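You operate a simulated robot arm through the tools that you are given. There is no shell and no other tool.

You run a simulated two-armed robot. Do the job below in one go: nothing can be reset, and whatever is moved stays where it is left.

JOB
On the top of washer two, fold the cream tea towel in half.

It is judged by the outcome, as a careful person would: the job done as asked, and still so three seconds after it is handed in. It fails if anything else is knocked over, pushed out of place, dropped, spilled or broken. Flat cloth is picked up by pressing the open fingertips on it (5 to 10 N) and closing them slowly along it; thin cloth reads only 2 to 8 mm in the jaws.

ROBOT AND FRAMES
Two 7-joint arms with two-finger parallel grippers on one trunk, on a base that drives. Base frame: it is fixed to the floor where the robot stands at the start and does not move with it; the origin is under the middle of the robot, x ahead of it, y to its left, z up. Readings come in mm, rad, newtons and seconds.
The left shoulder is at the start at [183, 171, 1081], the right one opposite. Places, roughly: top of washer two [700, 200, 800]. Payload 4.4 kg a hand.
Tool frame (each hand has its own): the origin (TCP) lies between the finger pads and is the grasp point; the fingertips stand 23 mm ahead of it; z points along the fingers, y is the line along which they close. The gripper opens to 94 mm. The fingers are 38 mm wide and 10 mm thick; the gripper's body (54 by 96 mm) begins 39 mm behind the TCP.
Orientation is that of the tool frame in the base frame, as a unit quaternion [w, x, y, z]. With the fingers straight down and closing along the base's y, the tool's x points along the base's -x, its y along +y and its z along -z.

CONTROLS
- The arms move only by the tool send_rows. It takes "left_targets", "right_targets" or both (then of equal length, played together; a hand with none holds still); each is one flat list of numbers, 7 for each row, row after row: the shift along the tool's x, y, z in mm, then the turn, a rotation vector about the tool's x, y, z in rad, then the opening, from 0 (shut) to 1 (fully open). In form: [dx, dy, dz, wx, wy, wz, claw, dx, dy, dz, wx, wy, wz, claw, ...]. A call has 1 to 20 rows; each row shifts and turns the commanded pose from where the row before left it, along the tool's axes as they then stand. A row lasts 0.2 s, in which the tool goes at most 50 mm and 0.15 rad; a call with a longer step from one row to the next is refused whole, and so is a gripper value outside its range. A pose out of reach is approached as far as the arm can. The call stops where the force on the tool passes 40 N (or 10 N more than at its start, if that is more) or the arm is blocked; 0.2 s more then pass. The fingers move at their own pace (about 72 mm/s each) and stop on an object; they squeeze with about 22 N. The grip force told is the motor's: it shows also when the fingers shut on nothing. Time passes only in rows, and 0.2 s behind the last, so rows that do not move let the fingers close. The reply holds the time, the measured pose of the TCP, the force on the tool along the base axes, the opening and the grip force, in the units named above and with some noise, with the torque about the TCP (base axes, N m) and any sound that the robot's microphone picked up, and new pictures: "pictures" is both (left out), scene, wrist or none (wrist: the cameras of the hands that moved).
- Cameras (640 x 400 px; columns grow to the right, rows downward): "scene" is now at [308.3, 17.2, 1199.8]; the picture's right is [0.20, -0.98, 0.00], its down [-0.70, -0.14, -0.70] and it looks along [0.68, 0.14, -0.72] (base axes); focal length 214 px, centre (320, 200). "left" rides on the left gripper at [86, -16, -74] in its tool frame; the picture's right is [0.18, 0.98, 0.00], its down [-0.58, 0.11, -0.81] and it looks along [-0.79, 0.15, 0.59] (tool axes); focal length 243 px, centre (320, 200). "right" rides on the right gripper at [86, 16, -75] in its tool frame; the picture's right is [-0.18, 0.98, 0.00], its down [-0.58, -0.11, -0.81] and it looks along [-0.79, -0.15, 0.59] (tool axes); focal length 243 px, centre (320, 200). There is no depth. A picture from a camera that has moved, and an enlarged one, comes with that camera's place and axes in the base frame and with its lens.
- slide_trunk(by): slides the trunk up (or, below 0, down) by that many mm; the arms and the scene camera ride with it, the base frame stays. It gives what a move gives, with no picture.
- roll_base(legs): drives the robot by 1 to 6 legs, each [ahead, left, turn to the left] in mm, mm and rad, along the robot's own axes; the way and the turn of a leg run together, so that a leg with both is an arc; at most 1500 mm and 3.142 rad a leg. The arms and the cameras ride along, it lands a little off, and it stops where it bumps. It gives what a move gives, and a new picture of the scene camera.
- turn_head(pan, tilt): turns the head with the scene camera to pan (to the left, within 1.396 rad either way) and tilt (down, from -0.506 to 1.204), counted from straight ahead of the robot. It gives what a move gives, and a new picture of the scene camera.
- inspect(camera, box): a new picture of the part [left, top, right, bottom] of that camera's present view, enlarged. No time passes.
- hand_in(): hands the job in; it is judged then, once.

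Nothing tells you exact positions but the pictures and the camera data. Unless the task says otherwise, let go and move clear before handing in.

The tools are called after "Call:" as name(argument=value, ...) on one line, values as JSON. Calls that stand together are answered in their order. send_rows: Moves the arms, as the interface text tells. Its arguments: {"type":"object","properties":{"left_targets":{"type":"array","items":{"type":"number"}},"right_targets":{"type":"array","items":{"type":"number"}},"pictures":{"type":"string","enum":["both","scene","wrist","none"]}},"required":[]} The other tools are called the same way: slide_trunk (by) slides the trunk up or down; roll_base (legs) drives the base; turn_head (pan, tilt) turns the head that bears the scene camera; inspect (camera, box) takes an enlarged picture of a part of a camera's view; hand_in () hands the job in.

At the start:

```text
t: 0.0
left_ee_pos: [456.2, 270.3, 1058.2]
left_orientation: [0.0, 0.001, 1.0, 0.0]
left_force: [0.4, 1.2, -0.5]
left_moment: [0.02, 0.01, 0.0]
left_gripper_width: 94.2
left_finger_force: 0.1
right_ee_pos: [451.5, -87.2, 1092.8]
right_orientation: [0.0, -0.001, 1.0, 0.001]
right_force: [0.1, -0.5, -0.3]
right_moment: [0.01, -0.03, 0.0]
right_gripper_width: 93.9
right_finger_force: 0.1
trunk travel left (down, up): [-100.0, 288.0]
robot x, y, heading: [-1.4, -0.3, 0.002]
head pan, tilt: [0.201, 0.798]
```

scene: 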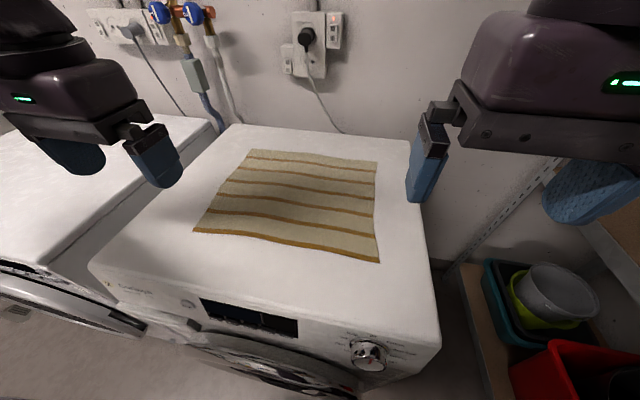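
right: 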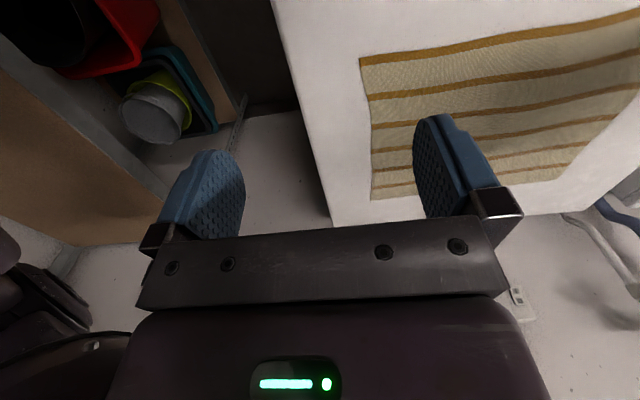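
left: 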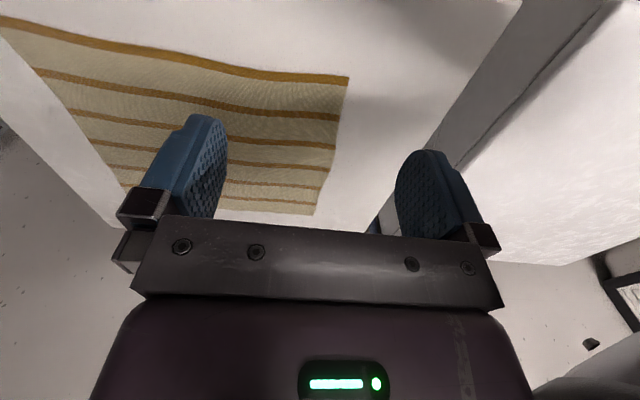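

The cream striped towel lies flat on the washer top. By rough projection it spans x 535–880 and y -55–370. I'll zoom in to pin down its corners before moving.

Call:
inspect(camera="scene", box=[180, 130, 400, 270])

Call:
inspect(camera="left", box=[0, 0, 640, 400])

Call:
inspect(camera="right", box=[320, 0, 640, 220])

```text
2.86 times, centred on (290, 200) of scene
camera zoom: at [308.3, 17.2, 1199.8], right [0.2, -0.98, 0.0], down [-0.7, -0.14, -0.7], along [0.68, 0.14, -0.72], focal length 613 px, centre (406, 200)
```

zoom: 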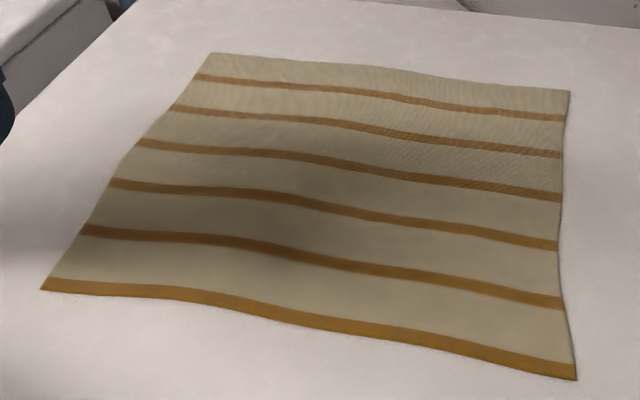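

```text
1.00 times, centred on (320, 200) of left (not enlarged: the box is as wide or as high as the picture)
camera zoom: at [369.0, 254.0, 1133.0], right [-0.18, 0.98, 0.0], down [0.58, 0.11, 0.81], along [0.79, 0.15, -0.59], focal length 243 px, centre (320, 200)
```

zoom: 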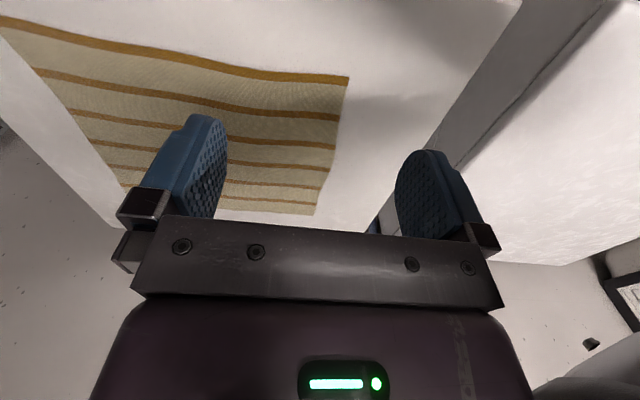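

```text
1.82 times, centred on (480, 110) of right
camera zoom: at [366.0, -70.4, 1167.8], right [0.18, 0.98, 0.0], down [0.58, -0.11, 0.81], along [0.79, -0.15, -0.59], focal length 441 px, centre (29, 364)
```

zoom: 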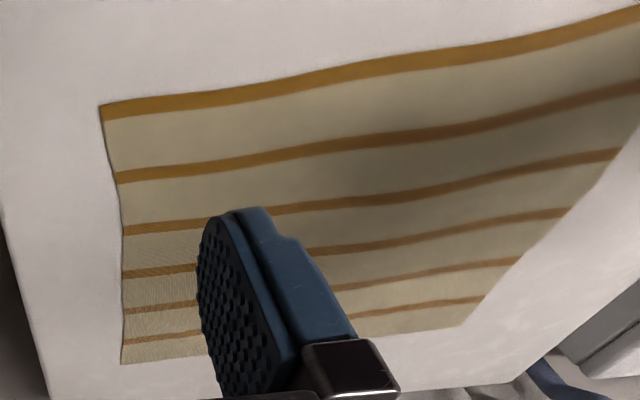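

The two views triangulate the washer top at z≈850. The towel runs about x 505–808 and y -47 to 322, so its centre line is y≈138. I want to centre the robot on it, so I'll look around the base before driving.

Call:
turn_head(pan=1.0, tilt=1.0)

Call:
turn_head(pan=-1.0, tilt=1.0)

```text
t: 1.1
left_ee_pos: [455.5, 270.3, 1058.3]
left_orientation: [0.0, 0.001, 1.0, 0.0]
left_force: [0.8, -0.3, -0.4]
left_moment: [-0.02, 0.04, 0.02]
left_gripper_width: 93.8
left_finger_force: 0.2
right_ee_pos: [450.6, -87.4, 1092.8]
right_orientation: [0.0, -0.001, 1.0, 0.0]
right_force: [-0.1, -0.4, 0.2]
right_moment: [0.0, 0.0, 0.0]
right_gripper_width: 94.1
right_finger_force: 0.0
trunk travel left (down, up): [-100.0, 288.0]
robot x, y, heading: [0.1, -0.2, 0.003]
head pan, tilt: [1.0, 1.0]
camera scene: at [267.0, 59.7, 1184.6], right [0.84, -0.54, 0.0], down [-0.46, -0.71, -0.54], along [0.29, 0.45, -0.84], focal length 214 px, centre (320, 200)
```

scene: 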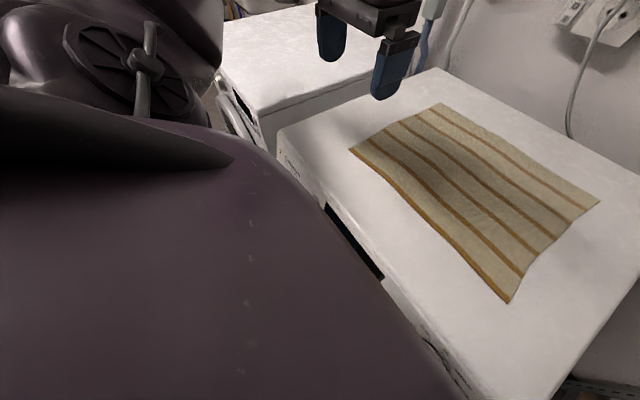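

```text
t: 3.1
left_ee_pos: [455.7, 269.9, 1057.3]
left_orientation: [0.001, 0.0, 1.0, 0.0]
left_force: [-0.2, 0.3, -0.5]
left_moment: [0.01, -0.02, 0.01]
left_gripper_width: 93.9
left_finger_force: 0.0
right_ee_pos: [451.5, -87.0, 1092.6]
right_orientation: [0.001, 0.0, 1.0, 0.0]
right_force: [-0.2, 0.8, 0.0]
right_moment: [0.0, 0.0, -0.04]
right_gripper_width: 93.9
right_finger_force: 0.0
trunk travel left (down, up): [-100.0, 288.0]
robot x, y, heading: [2.0, -0.0, 0.003]
head pan, tilt: [-1.0, 1.0]
camera scene: at [266.9, -57.5, 1184.6], right [-0.84, -0.54, 0.0], down [-0.46, 0.71, -0.54], along [0.29, -0.45, -0.84], focal length 214 px, centre (320, 200)
```

scene: 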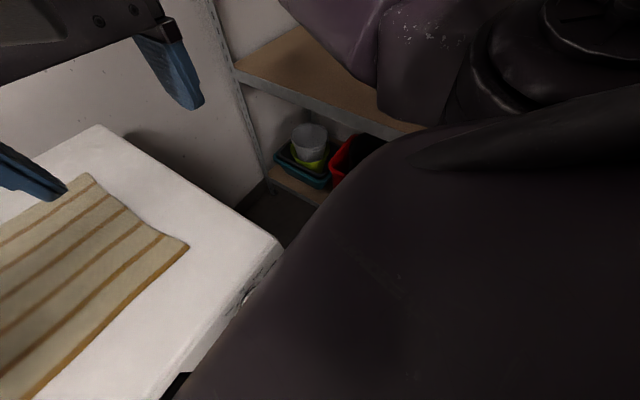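

The corners agree across views: near right (510,-50), near left (506,315), far left (805,328), far right (813,-41). Before driving left I'll check the front of the neighbouring machine.

Call:
turn_head(pan=0.9, tilt=0.55)

Call:
turn_head(pan=1.39, tilt=0.4)

```text
t: 4.9
left_ee_pos: [455.5, 269.7, 1059.7]
left_orientation: [0.0, -0.001, 1.0, 0.0]
left_force: [0.1, 0.3, 0.7]
left_moment: [0.02, 0.03, -0.01]
left_gripper_width: 93.8
left_finger_force: 0.0
right_ee_pos: [451.3, -86.2, 1092.0]
right_orientation: [0.0, 0.0, 1.0, 0.0]
right_force: [0.1, -0.8, -0.1]
right_moment: [-0.01, 0.04, 0.0]
right_gripper_width: 94.2
right_finger_force: 0.1
trunk travel left (down, up): [-100.0, 288.0]
robot x, y, heading: [0.0, 1.9, -0.005]
head pan, tilt: [0.901, 0.55]
camera scene: at [285.1, 71.4, 1221.1], right [0.78, -0.62, 0.0], down [-0.32, -0.41, -0.85], along [0.53, 0.67, -0.52], focal length 214 px, centre (320, 200)
```

scene: 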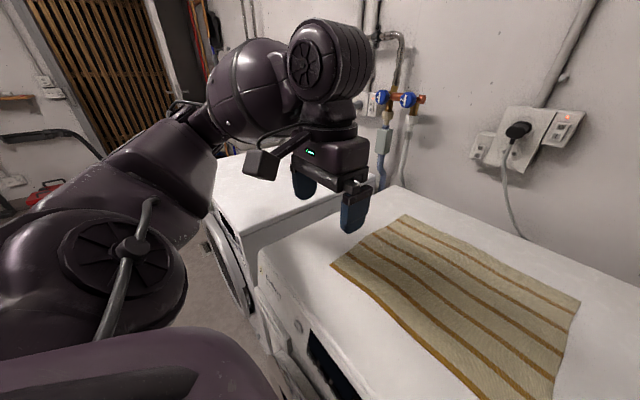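

```text
t: 5.9
left_ee_pos: [455.1, 270.1, 1058.6]
left_orientation: [0.0, 0.0, 1.0, -0.001]
left_force: [-0.5, 0.0, 0.6]
left_moment: [0.0, 0.01, 0.0]
left_gripper_width: 93.8
left_finger_force: 0.1
right_ee_pos: [450.6, -86.9, 1092.8]
right_orientation: [0.0, -0.001, 1.0, -0.001]
right_force: [0.1, 0.3, 0.0]
right_moment: [0.02, 0.0, -0.02]
right_gripper_width: 93.8
right_finger_force: 0.1
trunk travel left (down, up): [-100.0, 288.0]
robot x, y, heading: [2.3, -0.8, -0.0]
head pan, tilt: [1.389, 0.4]
camera scene: at [246.1, 92.2, 1234.8], right [0.98, -0.18, 0.0], down [-0.07, -0.38, -0.92], along [0.17, 0.91, -0.39], focal length 214 px, centre (320, 200)
```

scene: 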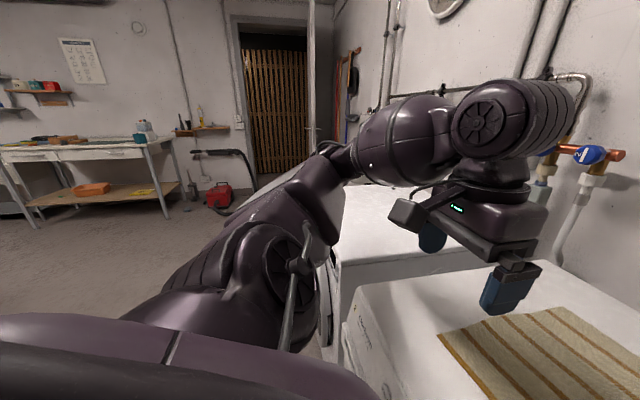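

The floor to the left is clear and the neighbouring machine sits no further forward than ours. I'll back off 60 mm, slide left 138 mm, then look at the towel again.

Call:
roll_base(legs=[[-60, 0, 0], [0, 138, 0]])

Call:
turn_head(pan=0.0, tilt=0.85)

```text
t: 8.3
left_ee_pos: [396.3, 412.1, 1058.6]
left_orientation: [0.0, 0.0, 1.0, 0.001]
left_force: [-0.2, 0.7, 0.3]
left_moment: [-0.01, 0.03, 0.02]
left_gripper_width: 94.2
left_finger_force: 0.1
right_ee_pos: [391.6, 55.6, 1092.1]
right_orientation: [0.0, -0.001, 1.0, 0.0]
right_force: [0.4, 0.2, -0.1]
right_moment: [-0.02, -0.03, 0.02]
right_gripper_width: 94.2
right_finger_force: 0.2
trunk travel left (down, up): [-100.0, 288.0]
robot x, y, heading: [-59.3, 141.1, 0.001]
head pan, tilt: [1.389, 0.4]
camera scene: at [186.6, 233.6, 1234.8], right [0.98, -0.18, 0.0], down [-0.07, -0.38, -0.92], along [0.17, 0.91, -0.39], focal length 214 px, centre (320, 200)
```

scene: 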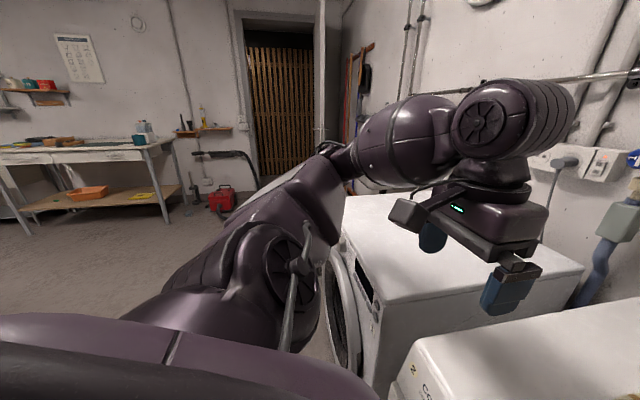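

```text
t: 9.8
left_ee_pos: [395.9, 411.4, 1058.3]
left_orientation: [-0.001, -0.001, 1.0, 0.0]
left_force: [0.3, 0.3, 0.7]
left_moment: [0.0, 0.01, 0.03]
left_gripper_width: 94.0
left_finger_force: 0.0
right_ee_pos: [392.1, 54.8, 1093.0]
right_orientation: [0.0, 0.0, 1.0, 0.001]
right_force: [0.5, -0.5, -0.4]
right_moment: [-0.01, 0.05, -0.01]
right_gripper_width: 94.0
right_finger_force: 0.0
trunk travel left (down, up): [-100.0, 288.0]
robot x, y, heading: [-57.5, 141.0, -0.002]
head pan, tilt: [0.0, 0.85]
camera scene: at [248.2, 142.3, 1195.7], right [0.0, -1.0, 0.0], down [-0.75, 0.0, -0.66], along [0.66, 0.0, -0.75], focal length 214 px, centre (320, 200)
```

scene: 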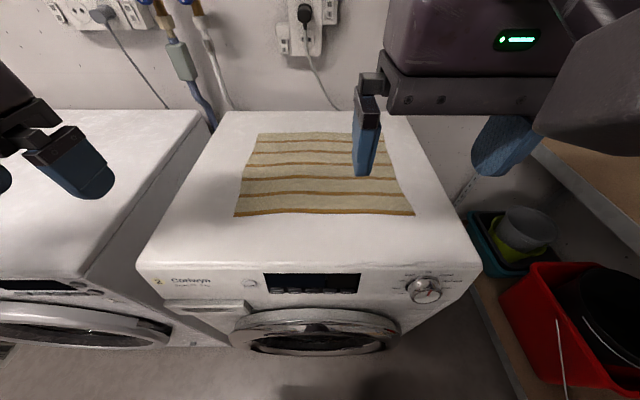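

The robot is centred on the towel now. I'll zoom in on it.

Call:
inspect(camera="scene", box=[220, 110, 430, 240])

Call:
inspect(camera="left", box=[0, 0, 640, 400])

Call:
inspect(camera="right", box=[0, 0, 640, 400])

```text
3.05 times, centred on (325, 175) of scene
camera zoom: at [248.2, 142.3, 1195.7], right [0.0, -1.0, 0.0], down [-0.75, 0.0, -0.66], along [0.66, 0.0, -0.75], focal length 654 px, centre (305, 276)
```

zoom: 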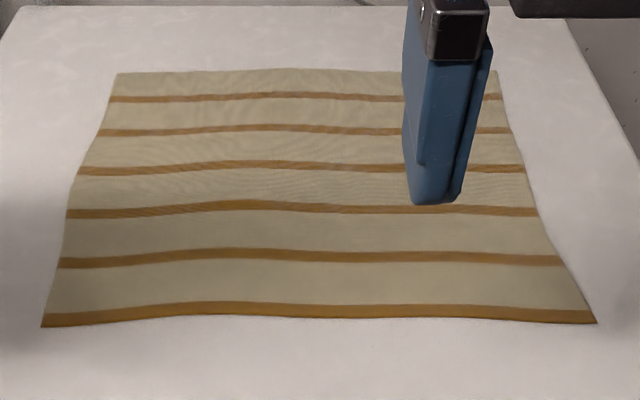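

```text
1.00 times, centred on (320, 200) of left (not enlarged: the box is as wide or as high as the picture)
camera zoom: at [309.4, 395.1, 1133.1], right [-0.19, 0.98, 0.0], down [0.58, 0.11, 0.81], along [0.79, 0.15, -0.59], focal length 243 px, centre (320, 200)
```

zoom: 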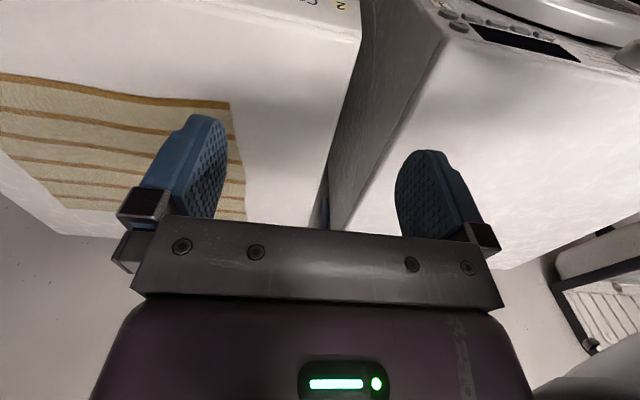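

```text
1.00 times, centred on (320, 200) of right (not enlarged: the box is as wide or as high as the picture)
camera zoom: at [306.8, 70.7, 1167.8], right [0.18, 0.98, 0.0], down [0.58, -0.11, 0.81], along [0.79, -0.15, -0.59], focal length 243 px, centre (320, 200)
```

zoom: 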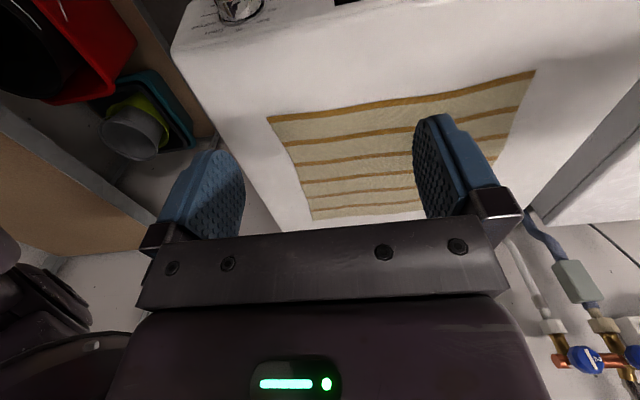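

At z=850 the near corners come out at (507,316) and (510,-51), and the far ones at (813,324) and (817,-44). I'll bring both hands about 50 mm above the near corners, fingers narrowed, and look again.

Call:
send_rows(left_targets=[-17.5, -20.4, 22.5, 0, 0, 0, 0.6, -17.5, -20.4, 22.5, 0, 0, 0, 0.5, -17.5, -20.4, 22.5, 0, 0, 0, 0.4, -17.5, -20.4, 22.5, 0, 0, 0, 0.3, -17.5, -20.4, 22.5, 0, 0, 0, 0.28, -17.5, -20.4, 22.5, 0, 0, 0, 0.28, 0, 0, 0, 0, 0, 0, 0.28], right_targets=[-18.7, -13.2, 28.3, 0, 0, 0, 0.6, -18.7, -13.2, 28.3, 0, 0, 0, 0.5, -18.7, -13.2, 28.3, 0, 0, 0, 0.4, -18.7, -13.2, 28.3, 0, 0, 0, 0.3, -18.7, -13.2, 28.3, 0, 0, 0, 0.28, -18.7, -13.2, 28.3, 0, 0, 0, 0.28, 0, 0, 0, 0, 0, 0, 0.28])

```text
t: 11.4
left_ee_pos: [503.1, 289.9, 926.3]
left_orientation: [0.002, 0.0, 1.0, 0.0]
left_force: [0.0, 0.1, -0.4]
left_moment: [0.0, -0.01, -0.02]
left_gripper_width: 26.3
left_finger_force: 0.1
right_ee_pos: [506.2, -26.3, 924.2]
right_orientation: [0.001, -0.001, 1.0, 0.001]
right_force: [0.4, -0.8, 0.2]
right_moment: [-0.04, 0.0, 0.01]
right_gripper_width: 26.1
right_finger_force: 0.0
trunk travel left (down, up): [-100.0, 288.0]
robot x, y, heading: [-56.8, 140.5, 0.004]
head pan, tilt: [0.0, 0.85]
camera scene: at [247.4, 142.4, 1196.1], right [0.0, -1.0, 0.0], down [-0.75, 0.0, -0.66], along [0.66, 0.0, -0.75], focal length 214 px, centre (320, 200)
camera right: at [419.9, -9.2, 998.3], right [0.18, 0.98, 0.0], down [0.58, -0.11, 0.81], along [0.79, -0.15, -0.59], focal length 243 px, centre (320, 200)
camera left: at [415.9, 274.0, 999.8], right [-0.19, 0.98, 0.0], down [0.58, 0.11, 0.81], along [0.79, 0.15, -0.59], focal length 243 px, centre (320, 200)
```

scene: 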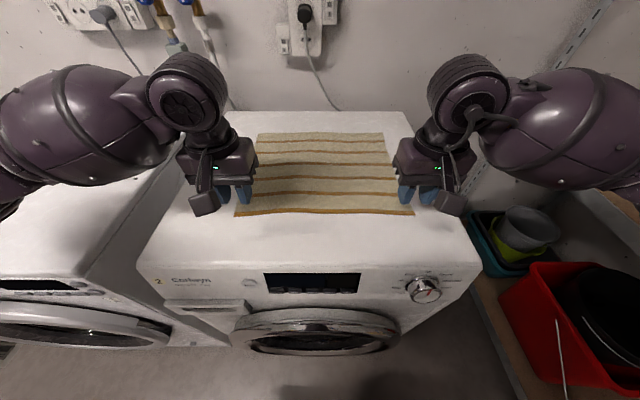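
right: 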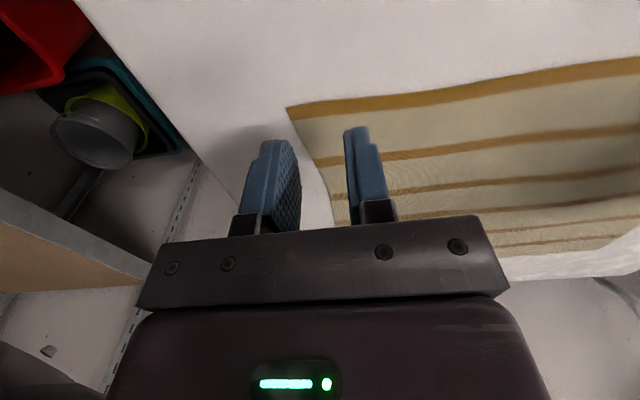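
left: 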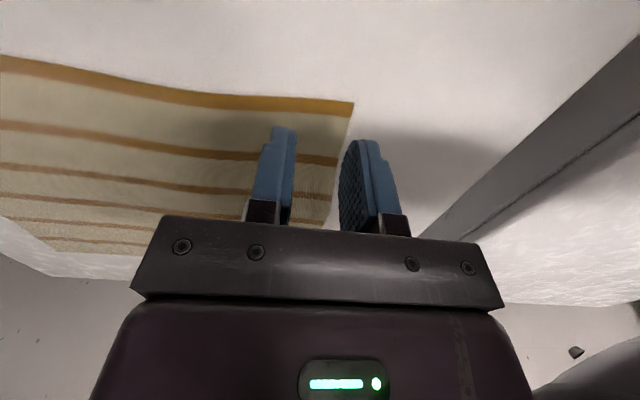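

The hands sit above the near corners. These closer views put the near edge at x≈503 on the left and ≈508 on the right. I'll zoom in to see the shape of the fingertips.

Call:
inspect(camera="left", box=[220, 80, 440, 240])

Call:
inspect(camera="right", box=[220, 80, 440, 240])

Call:
inspect(camera="scene", box=[160, 120, 480, 240])

```text
2.50 times, centred on (330, 160) of left
camera zoom: at [415.9, 274.0, 999.8], right [-0.19, 0.98, 0.0], down [0.58, 0.11, 0.81], along [0.79, 0.15, -0.59], focal length 606 px, centre (295, 300)
```

zoom: 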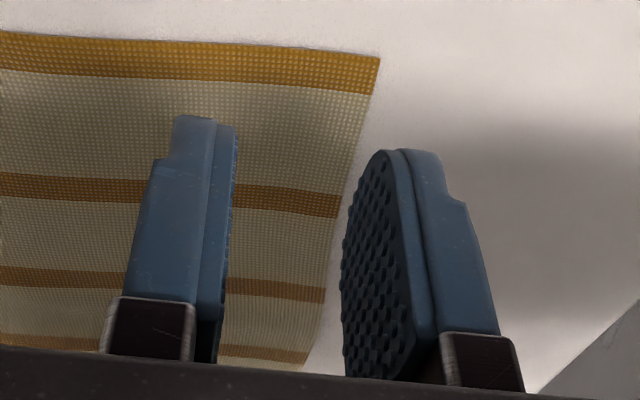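

```text
2.50 times, centred on (330, 160) of right
camera zoom: at [419.9, -9.2, 998.3], right [0.18, 0.98, 0.0], down [0.58, -0.11, 0.81], along [0.79, -0.15, -0.59], focal length 606 px, centre (295, 300)
```

zoom: 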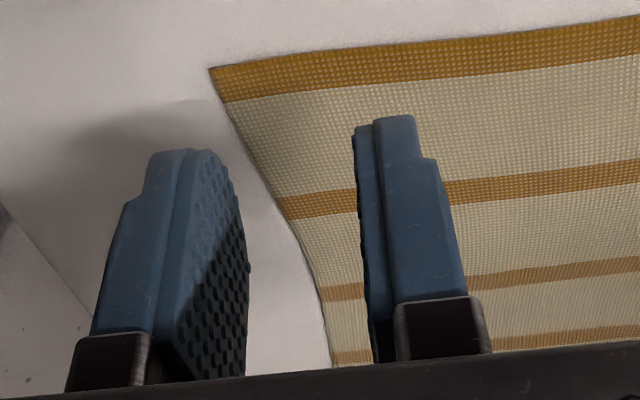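

```text
2.00 times, centred on (320, 180) of scene
camera zoom: at [247.4, 142.4, 1196.1], right [0.0, -1.0, 0.0], down [-0.75, 0.0, -0.66], along [0.66, 0.0, -0.75], focal length 429 px, centre (320, 240)
```

zoom: 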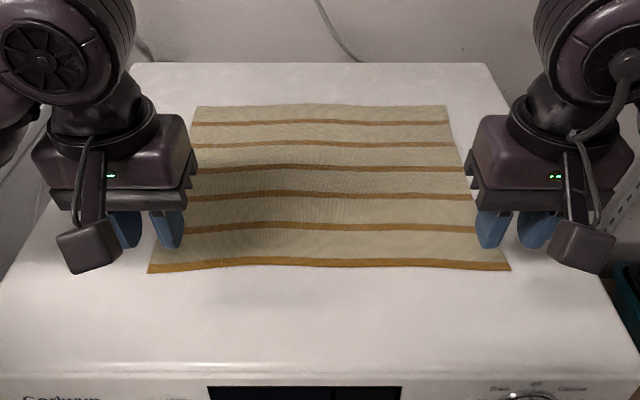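

The fingertips are rounded, so I'll put each TCP just inside the near edge. First I'll descend to a few mm above the cloth.

Call:
send_rows(left_targets=[-2, 0, 14, 0, 0, 0, 0.28, -2, 0, 14, 0, 0, 0, 0.28, 0, 0, 13, 0, 0, 0, 0.28, 0, 0, 0, 0, 0, 0, 0.28], right_targets=[-3, 0.5, 13, 0, 0, 0, 0.28, -3, 0.5, 13, 0, 0, 0, 0.28, 0, 0, 13, 0, 0, 0, 0.28, 0, 0, 0, 0, 0, 0, 0.28], pictures="both")

```text
t: 12.4
left_ee_pos: [505.2, 288.6, 882.8]
left_orientation: [0.001, -0.001, 1.0, -0.001]
left_force: [-0.4, 0.0, 0.3]
left_moment: [-0.04, 0.0, -0.01]
left_gripper_width: 26.2
left_finger_force: 0.1
right_ee_pos: [509.0, -24.7, 882.8]
right_orientation: [0.001, -0.001, 1.0, 0.0]
right_force: [0.6, 0.3, 0.4]
right_moment: [0.01, -0.04, 0.04]
right_gripper_width: 26.3
right_finger_force: 0.1
trunk travel left (down, up): [-100.0, 288.0]
robot x, y, heading: [-58.9, 139.1, -0.002]
head pan, tilt: [0.0, 0.85]
camera scene: at [247.9, 142.2, 1195.8], right [0.0, -1.0, 0.0], down [-0.75, 0.0, -0.66], along [0.66, 0.0, -0.75], focal length 214 px, centre (320, 200)
camera right: at [425.2, -7.4, 958.7], right [0.18, 0.98, 0.0], down [0.58, -0.11, 0.81], along [0.79, -0.15, -0.59], focal length 243 px, centre (320, 200)
camera left: at [418.6, 272.9, 957.8], right [-0.18, 0.98, 0.0], down [0.58, 0.11, 0.81], along [0.79, 0.15, -0.59], focal length 243 px, centre (320, 200)
```

scene: 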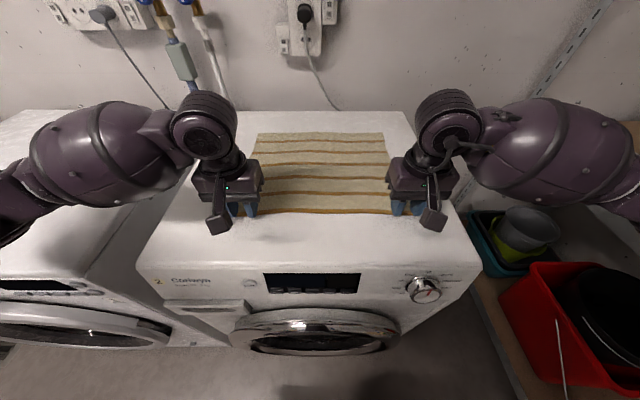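
right: 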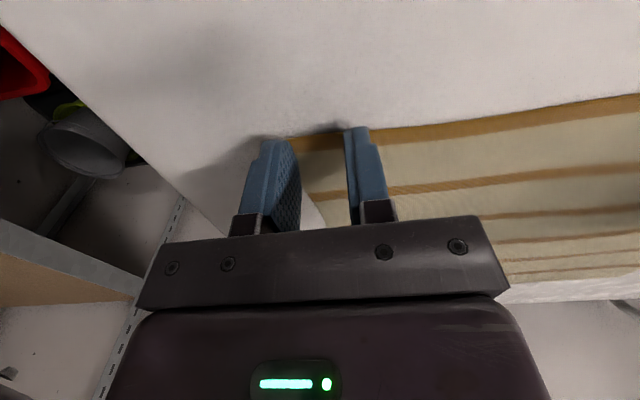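
left: 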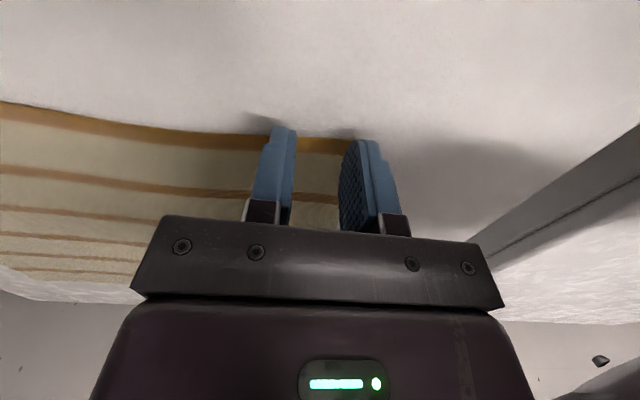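

The fingertips are about 10 mm above the cloth and right at the edge. I'll shift 5–6 mm further onto it, then lower in small steps until contact.

Call:
send_rows(left_targets=[-5, 0, 0, 0, 0, 0, 0.28, 0, 0, 2, 0, 0, 0, 0.28, 0, 0, 2, 0, 0, 0, 0.28, 0, 0, 2, 0, 0, 0, 0.28, 0, 0, 0, 0, 0, 0, 0.28], right_targets=[-6, 0, 0, 0, 0, 0, 0.28, 0, 0, 2, 0, 0, 0, 0.28, 0, 0, 2, 0, 0, 0, 0.28, 0, 0, 2, 0, 0, 0, 0.28, 0, 0, 0, 0, 0, 0, 0.28], pictures="none")

Call:
send_rows(left_targets=[0, 0, 1, 0, 0, 0, 0.28, 0, 0, 0, 0, 0, 0, 0.28], right_targets=[0, 0, 1, 0, 0, 0, 0.28, 0, 0, 0, 0, 0, 0, 0.28], pictures="none")

```text
t: 13.6
left_ee_pos: [510.5, 289.4, 877.7]
left_orientation: [0.0, 0.0, 1.0, 0.0]
left_force: [-0.5, -0.2, -0.1]
left_moment: [-0.01, 0.04, 0.01]
left_gripper_width: 26.3
left_finger_force: 0.1
right_ee_pos: [517.1, -23.5, 877.9]
right_orientation: [0.0, -0.001, 1.0, 0.0]
right_force: [0.4, -0.3, -0.3]
right_moment: [-0.01, 0.01, 0.02]
right_gripper_width: 26.5
right_finger_force: 0.0
trunk travel left (down, up): [-100.0, 288.0]
robot x, y, heading: [-58.6, 141.3, 0.003]
head pan, tilt: [0.0, 0.85]
```

```text
t: 14.2
left_ee_pos: [510.6, 288.7, 877.1]
left_orientation: [0.0, -0.001, 1.0, 0.001]
left_force: [0.7, -0.3, -0.2]
left_moment: [0.01, -0.01, 0.03]
left_gripper_width: 26.4
left_finger_force: 0.1
right_ee_pos: [516.1, -24.4, 876.6]
right_orientation: [0.0, -0.001, 1.0, 0.0]
right_force: [0.8, 0.2, -0.4]
right_moment: [0.05, -0.01, -0.01]
right_gripper_width: 26.1
right_finger_force: 0.0
trunk travel left (down, up): [-100.0, 288.0]
robot x, y, heading: [-55.9, 142.9, -0.003]
head pan, tilt: [0.0, 0.85]
```

No contact yet at fingertip z≈854. I'll keep lowering 1 mm at a time.

Call:
send_rows(left_targets=[0, 0, 1, 0, 0, 0, 0.28, 0, 0, 1, 0, 0, 0, 0.28, 0, 0, 0, 0, 0, 0, 0.28], right_targets=[0, 0, 1, 0, 0, 0, 0.28, 0, 0, 1, 0, 0, 0, 0.28, 0, 0, 0, 0, 0, 0, 0.28], pictures="none")

Call:
send_rows(left_targets=[0, 0, 1, 0, 0, 0, 0.28, 0, 0, 0, 0, 0, 0, 0.28], right_targets=[0, 0, 1, 0, 0, 0, 0.28, 0, 0, 0, 0, 0, 0, 0.28], pictures="both")

```text
t: 15.0
left_ee_pos: [510.7, 289.2, 875.2]
left_orientation: [0.0, -0.001, 1.0, 0.001]
left_force: [-1.2, -0.5, 4.5]
left_moment: [-0.04, -0.02, -0.01]
left_gripper_width: 26.1
left_finger_force: 0.1
right_ee_pos: [516.4, -23.1, 874.3]
right_orientation: [0.0, -0.002, 1.0, 0.0]
right_force: [0.2, 0.4, 0.3]
right_moment: [0.0, -0.04, -0.02]
right_gripper_width: 26.4
right_finger_force: 0.0
trunk travel left (down, up): [-100.0, 288.0]
robot x, y, heading: [-55.9, 142.0, 0.003]
head pan, tilt: [0.0, 0.85]
```

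```text
t: 15.6
left_ee_pos: [510.5, 288.3, 873.7]
left_orientation: [0.002, -0.001, 1.0, 0.0]
left_force: [1.4, -2.1, 10.9]
left_moment: [-0.02, -0.07, -0.01]
left_gripper_width: 26.4
left_finger_force: 0.1
right_ee_pos: [516.9, -22.8, 874.9]
right_orientation: [0.001, 0.0, 1.0, 0.0]
right_force: [0.5, 0.3, 2.4]
right_moment: [-0.04, -0.03, 0.0]
right_gripper_width: 26.2
right_finger_force: 0.0
trunk travel left (down, up): [-100.0, 288.0]
robot x, y, heading: [-63.4, 137.4, -0.0]
head pan, tilt: [0.0, 0.85]
camera scene: at [247.2, 141.9, 1196.2], right [0.0, -1.0, 0.0], down [-0.75, 0.0, -0.66], along [0.66, 0.0, -0.75], focal length 214 px, centre (320, 200)
camera right: at [430.6, -7.1, 949.5], right [0.18, 0.98, 0.0], down [0.58, -0.11, 0.81], along [0.79, -0.15, -0.59], focal length 243 px, centre (320, 200)
camera left: at [423.5, 272.7, 948.8], right [-0.18, 0.98, 0.0], down [0.58, 0.11, 0.81], along [0.79, 0.15, -0.59], focal length 243 px, centre (320, 200)
```

scene: 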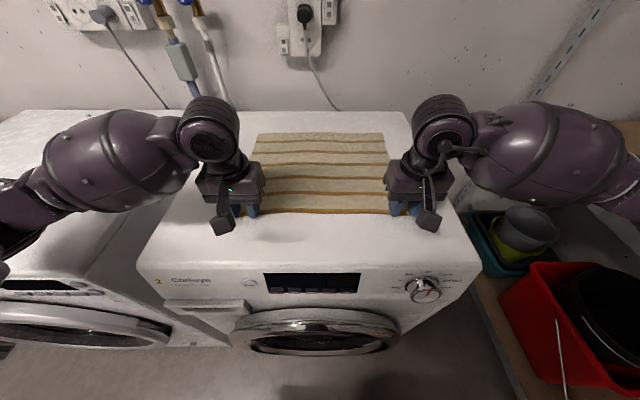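
right: 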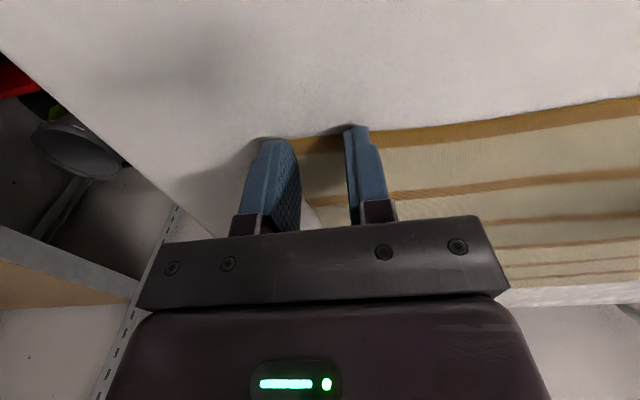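
left: 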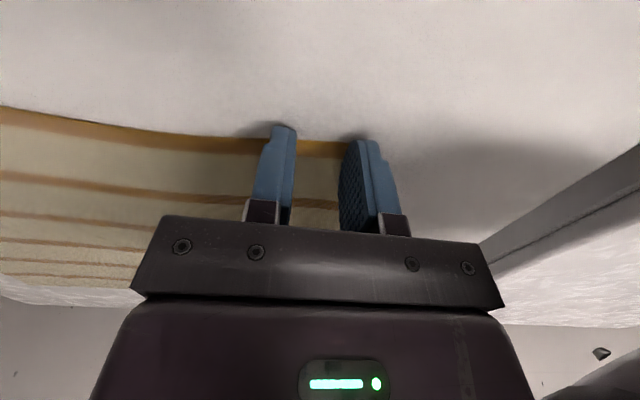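

Both hands are in contact: left about 11 N, right about 2 N. I'll check where the fingertips sit relative to the hem.

Call:
inspect(camera="left", box=[240, 100, 420, 220])

Call:
inspect(camera="right", box=[230, 100, 410, 220])

Call:
inspect(camera="scene", box=[200, 170, 290, 240])

Call:
inspect(camera="scene", box=[360, 170, 450, 240])

```text
3.33 times, centred on (330, 160) of left
camera zoom: at [423.5, 272.7, 948.8], right [-0.18, 0.98, 0.0], down [0.58, 0.11, 0.81], along [0.79, 0.15, -0.59], focal length 809 px, centre (287, 333)
```

zoom: 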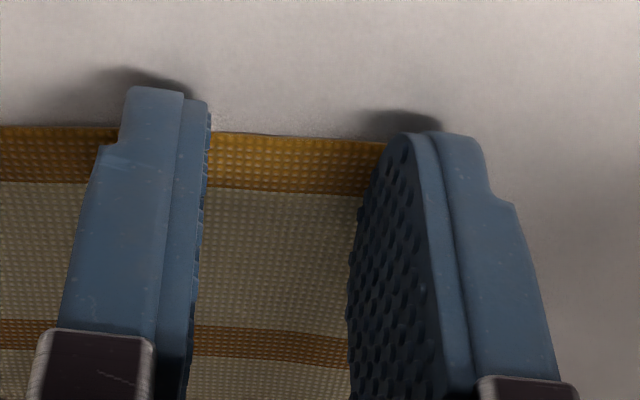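

```text
3.33 times, centred on (320, 160) of right
camera zoom: at [430.6, -7.1, 949.5], right [0.18, 0.98, 0.0], down [0.58, -0.11, 0.81], along [0.79, -0.15, -0.59], focal length 809 px, centre (320, 333)
```

zoom: 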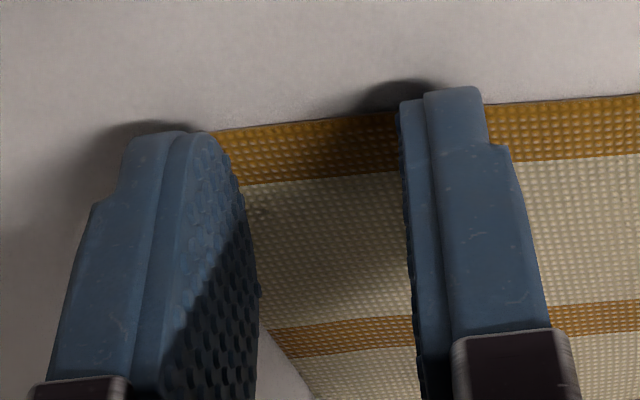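

```text
5.71 times, centred on (245, 205) of scene
camera zoom: at [247.2, 141.9, 1196.2], right [0.0, -1.0, 0.0], down [-0.75, 0.0, -0.66], along [0.66, 0.0, -0.75], focal length 1226 px, centre (749, 171)
```

zoom: 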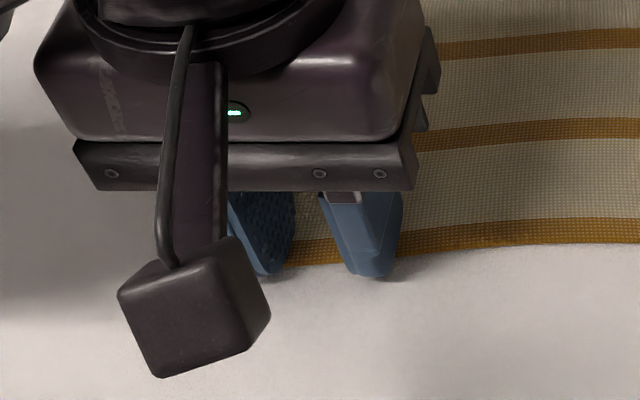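

```text
5.71 times, centred on (405, 205) of scene
camera zoom: at [247.2, 141.9, 1196.2], right [0.0, -1.0, 0.0], down [-0.75, 0.0, -0.66], along [0.66, 0.0, -0.75], focal length 1226 px, centre (-166, 171)
```

zoom: 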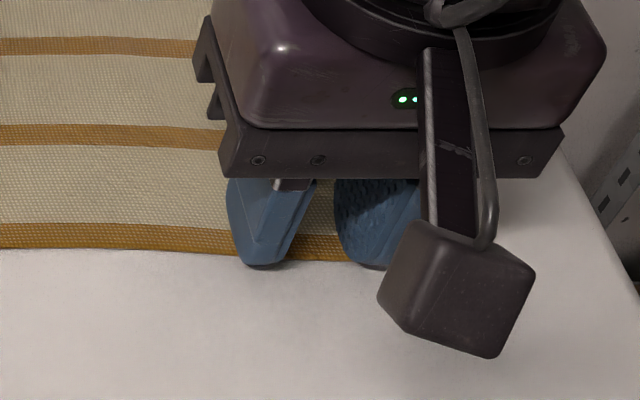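

Both tips straddle the gold hem, mostly on the cloth. I'll even out the pressure, then close slowly, moving each hand inward so that the inner finger stays put and the corner gathers between the pads.

Call:
send_rows(left_targets=[0, 0, -0.4, 0, 0, 0, 0.28, 0, 0, 0, 0, 0, 0, 0.28], right_targets=[0, 0, 1, 0, 0, 0, 0.28, 0, 0, 0, 0, 0, 0, 0.28], pictures="none")

```text
t: 16.2
left_ee_pos: [510.4, 288.6, 874.2]
left_orientation: [0.002, -0.001, 1.0, 0.0]
left_force: [2.0, -0.6, 10.2]
left_moment: [0.0, -0.1, 0.02]
left_gripper_width: 26.1
left_finger_force: 0.2
right_ee_pos: [515.6, -23.7, 875.0]
right_orientation: [0.002, -0.001, 1.0, -0.001]
right_force: [1.2, -0.2, 12.1]
right_moment: [-0.07, -0.07, 0.0]
right_gripper_width: 26.4
right_finger_force: 0.0
trunk travel left (down, up): [-100.0, 288.0]
robot x, y, heading: [-60.0, 141.1, -0.002]
head pan, tilt: [0.0, 0.85]
```

Left reads 10 N and right 12 N. I'll ease both a little and close slowly.

Call:
send_rows(left_targets=[0, 0, -0.3, 0, 0, 0, 0.28, 0, -0.9, 0, 0, 0, 0, 0.26, 0, -0.9, 0, 0, 0, 0, 0.24, 0, -0.9, 0, 0, 0, 0, 0.22, 0, -0.9, 0, 0, 0, 0, 0.2, 0, -0.9, 0, 0, 0, 0, 0.18, 0, -0.9, 0, 0, 0, 0, 0.16, 0, -0.9, 0, 0, 0, 0, 0.14], right_targets=[0, 0, -0.5, 0, 0, 0, 0.28, 0, 0.9, 0, 0, 0, 0, 0.26, 0, 0.9, 0, 0, 0, 0, 0.24, 0, 0.9, 0, 0, 0, 0, 0.22, 0, 0.9, 0, 0, 0, 0, 0.2, 0, 0.9, 0, 0, 0, 0, 0.18, 0, 0.9, 0, 0, 0, 0, 0.16, 0, 0.9, 0, 0, 0, 0, 0.14], pictures="wrist")

```text
t: 18.0
left_ee_pos: [511.7, 284.4, 874.5]
left_orientation: [0.001, -0.002, 1.0, 0.001]
left_force: [2.0, 4.3, 18.3]
left_moment: [0.06, -0.13, 0.03]
left_gripper_width: 13.5
left_finger_force: 0.1
right_ee_pos: [514.7, -17.2, 874.3]
right_orientation: [0.0, 0.0, 1.0, 0.0]
right_force: [0.4, -1.6, 6.8]
right_moment: [-0.08, -0.05, 0.0]
right_gripper_width: 13.6
right_finger_force: 0.8
trunk travel left (down, up): [-100.0, 288.0]
robot x, y, heading: [-57.6, 146.4, 0.003]
head pan, tilt: [0.0, 0.85]
camera right: at [429.6, -0.7, 949.5], right [0.18, 0.98, 0.0], down [0.58, -0.11, 0.81], along [0.79, -0.15, -0.59], focal length 243 px, centre (320, 200)
camera left: at [422.7, 267.2, 948.8], right [-0.19, 0.98, 0.0], down [0.58, 0.11, 0.81], along [0.79, 0.15, -0.59], focal length 243 px, centre (320, 200)
```

right: 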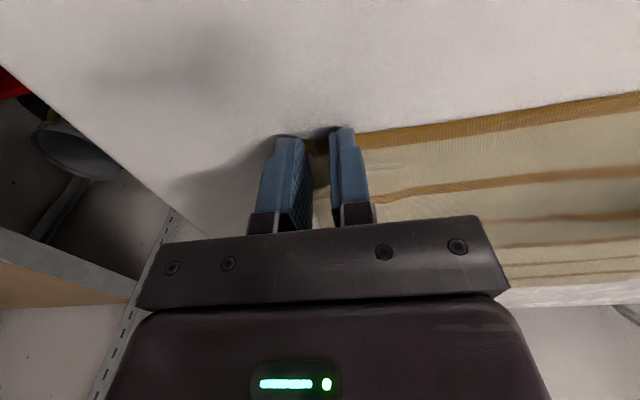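
left: 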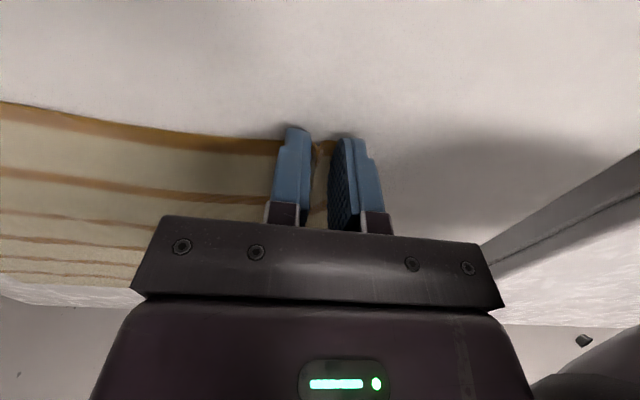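

The corners look as though they are bunching. I'll check close up.

Call:
inspect(camera="left", box=[240, 100, 420, 220])

Call:
inspect(camera="right", box=[230, 100, 410, 220])

```text
3.33 times, centred on (330, 160) of left
camera zoom: at [422.7, 267.2, 948.8], right [-0.19, 0.98, 0.0], down [0.58, 0.11, 0.81], along [0.79, 0.15, -0.59], focal length 809 px, centre (287, 333)
```

zoom: 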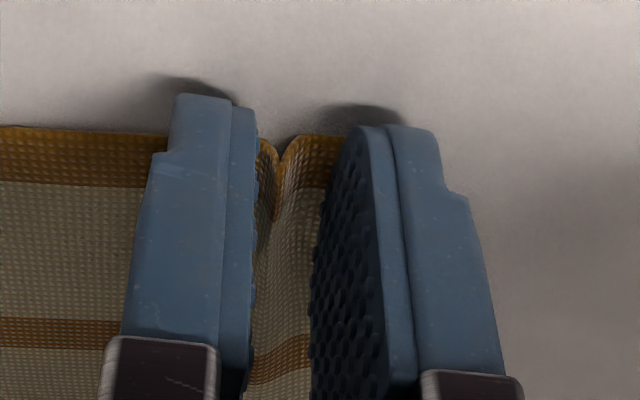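

```text
3.33 times, centred on (320, 160) of right
camera zoom: at [429.6, -0.7, 949.5], right [0.18, 0.98, 0.0], down [0.58, -0.11, 0.81], along [0.79, -0.15, -0.59], focal length 809 px, centre (320, 333)
```

zoom: 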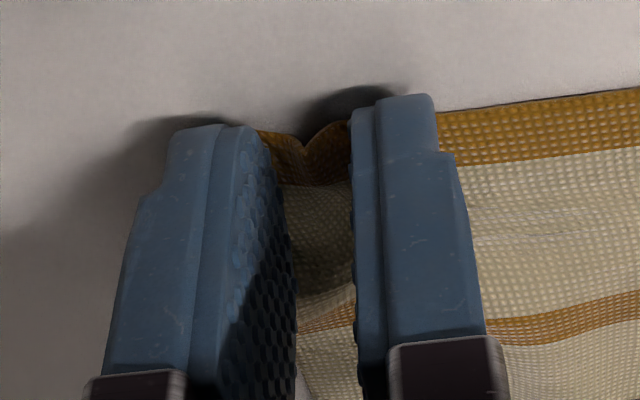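

Ridges are forming nicely between both pairs of fingers. I'll finish closing and ease the left hand, which reads 18 N.

Call:
send_rows(left_targets=[0, -0.9, -1.0, 0, 0, 0, 0.12, 0, -0.9, -0.3, 0, 0, 0, 0.1, 0, -0.9, 0, 0, 0, 0, 0.08, 0, -0.9, 0, 0, 0, 0, 0.06, 0, -0.9, 0, 0, 0, 0, 0.04, 0, -0.5, 0, 0, 0, 0, 0.02, 0, 0, 0, 0, 0, 0, 0, 0, 0, 0, 0, 0, 0, 0, 0, 0, 0, 0, 0, 0, 0], right_targets=[0, 0.9, 0, 0, 0, 0, 0.12, 0, 0.9, 0, 0, 0, 0, 0.1, 0, 0.9, 0, 0, 0, 0, 0.08, 0, 0.9, 0, 0, 0, 0, 0.06, 0, 0.9, 0, 0, 0, 0, 0.04, 0, 0.5, 0, 0, 0, 0, 0.02, 0, 0, 0, 0, 0, 0, 0, 0, 0, 0, 0, 0, 0, 0, 0, 0, 0, 0, 0, 0, 0], pictures="wrist")

Call:
inspect(camera="left", box=[240, 100, 420, 220])

Call:
inspect(camera="right", box=[230, 100, 410, 220])

```text
t: 20.0
left_ee_pos: [510.3, 277.6, 875.5]
left_orientation: [0.001, 0.0, 1.0, 0.001]
left_force: [-0.1, 0.2, 1.6]
left_moment: [0.02, -0.05, 0.0]
left_gripper_width: 2.2
left_finger_force: 22.3
right_ee_pos: [515.5, -12.0, 874.7]
right_orientation: [0.0, -0.001, 1.0, 0.0]
right_force: [1.6, 0.5, 22.6]
right_moment: [-0.01, -0.13, 0.01]
right_gripper_width: 2.3
right_finger_force: 22.5
trunk travel left (down, up): [-100.0, 288.0]
robot x, y, heading: [-59.6, 143.2, 0.004]
head pan, tilt: [0.0, 0.85]
camera right: at [429.7, 4.0, 949.2], right [0.18, 0.98, 0.0], down [0.58, -0.11, 0.81], along [0.79, -0.15, -0.59], focal length 243 px, centre (320, 200)
camera left: at [422.5, 261.6, 949.3], right [-0.18, 0.98, 0.0], down [0.58, 0.11, 0.81], along [0.79, 0.15, -0.59], focal length 243 px, centre (320, 200)
```

right: 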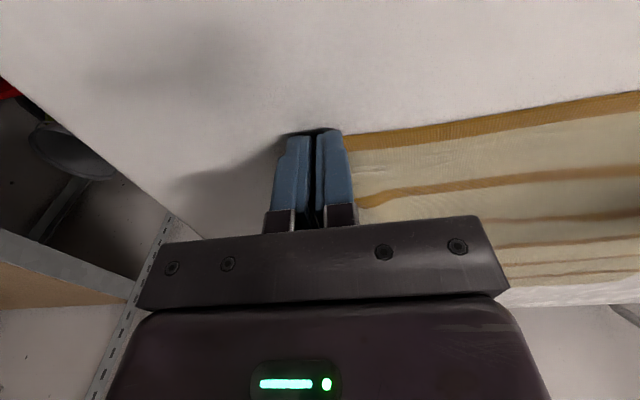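
left: 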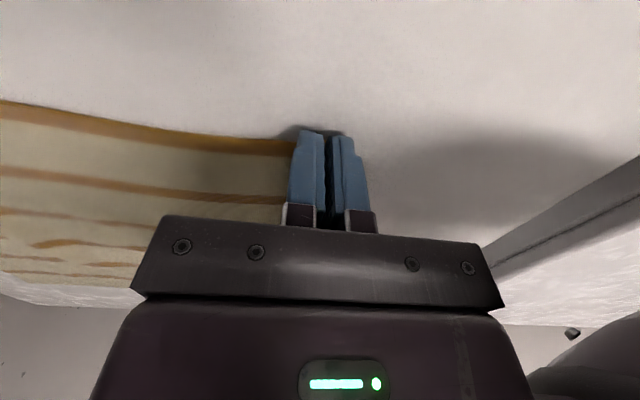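

```text
3.33 times, centred on (330, 160) of left
camera zoom: at [422.5, 261.6, 949.3], right [-0.18, 0.98, 0.0], down [0.58, 0.11, 0.81], along [0.79, 0.15, -0.59], focal length 809 px, centre (287, 333)
```

zoom: 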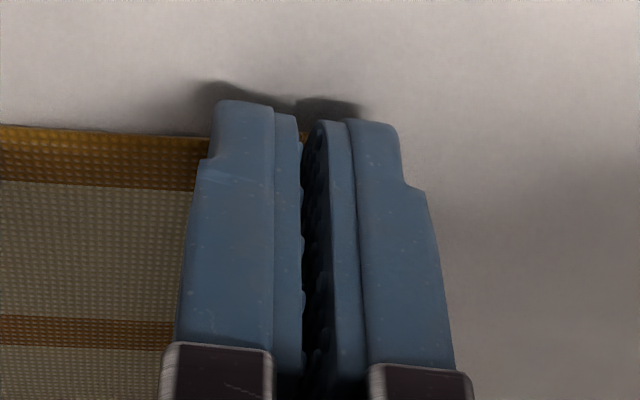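

```text
3.33 times, centred on (320, 160) of right
camera zoom: at [429.7, 4.0, 949.2], right [0.18, 0.98, 0.0], down [0.58, -0.11, 0.81], along [0.79, -0.15, -0.59], focal length 809 px, centre (320, 333)
```

zoom: 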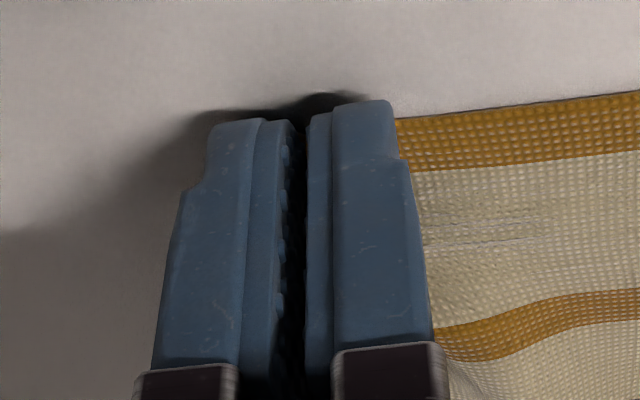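

Both jaws read about 2.2 mm, which fits cloth held between them. I'll lift both 25 mm as a test.

Call:
send_rows(left_targets=[0, 0, -4, 0, 0, 0, 0, 0, 0, -7, 0, 0, 0, 0, -2, 0, -7, 0, 0, 0, 0, -2, 0, -7, 0, 0, 0, 0, 0, 0, 0, 0, 0, 0, 0], right_targets=[0, 0, -4, 0, 0, 0, 0, 0, 0, -7, 0, 0, 0, 0, -2, 0, -7, 0, 0, 0, 0, -2, 0, -7, 0, 0, 0, 0, 0, 0, 0, 0, 0, 0, 0], pictures="both")

Call:
inspect(camera="scene", box=[200, 110, 440, 250])

```text
t: 21.2
left_ee_pos: [514.2, 278.0, 899.3]
left_orientation: [0.0, -0.001, 1.0, 0.001]
left_force: [-0.3, 0.6, 0.5]
left_moment: [-0.02, -0.02, 0.03]
left_gripper_width: 2.3
left_finger_force: 21.7
right_ee_pos: [519.1, -12.1, 898.1]
right_orientation: [0.0, 0.0, 1.0, 0.0]
right_force: [-0.5, 1.0, 0.2]
right_moment: [-0.03, -0.01, 0.02]
right_gripper_width: 2.1
right_finger_force: 21.9
trunk travel left (down, up): [-100.0, 288.0]
robot x, y, heading: [-56.4, 139.1, 0.002]
head pan, tilt: [0.0, 0.85]
camera scene: at [248.3, 142.2, 1195.6], right [0.0, -1.0, 0.0], down [-0.75, 0.0, -0.66], along [0.66, 0.0, -0.75], focal length 214 px, centre (320, 200)
camera right: at [434.5, 3.7, 973.3], right [0.18, 0.98, 0.0], down [0.58, -0.11, 0.81], along [0.79, -0.15, -0.59], focal length 243 px, centre (320, 200)
camera left: at [426.9, 261.7, 974.2], right [-0.19, 0.98, 0.0], down [0.58, 0.11, 0.81], along [0.79, 0.15, -0.59], focal length 243 px, centre (320, 200)
```

scene: 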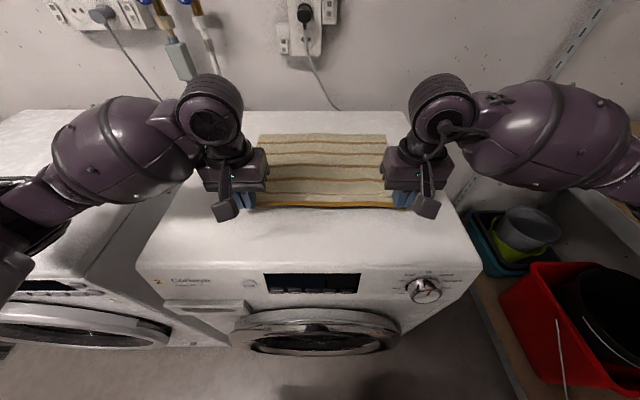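
right: 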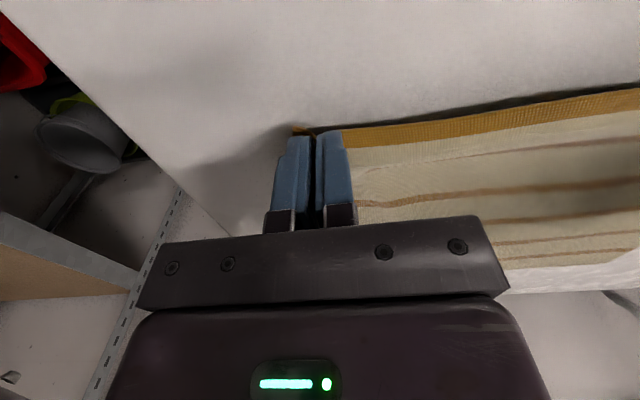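
left: 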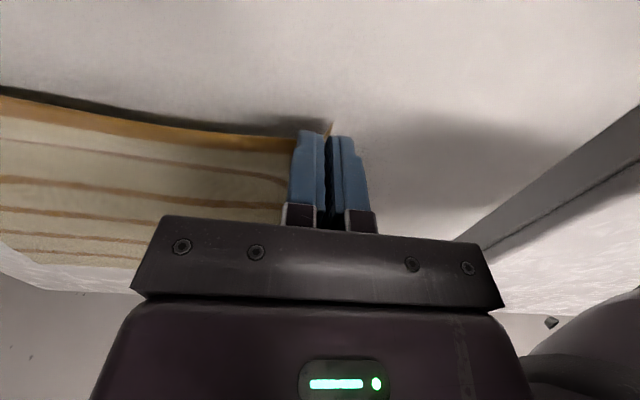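

```text
2.67 times, centred on (320, 180) of scene
camera zoom: at [248.3, 142.2, 1195.6], right [0.0, -1.0, 0.0], down [-0.75, 0.0, -0.66], along [0.66, 0.0, -0.75], focal length 572 px, centre (320, 253)
```

zoom: 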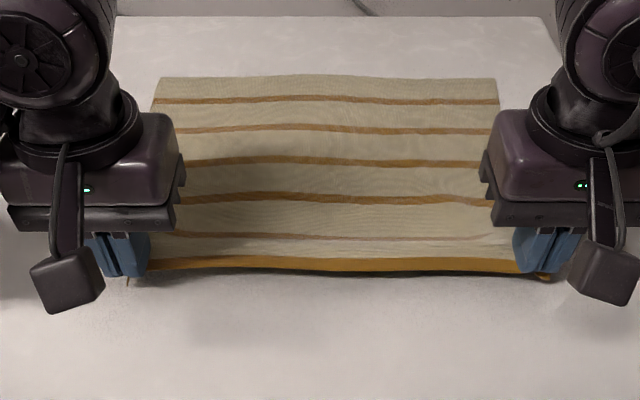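

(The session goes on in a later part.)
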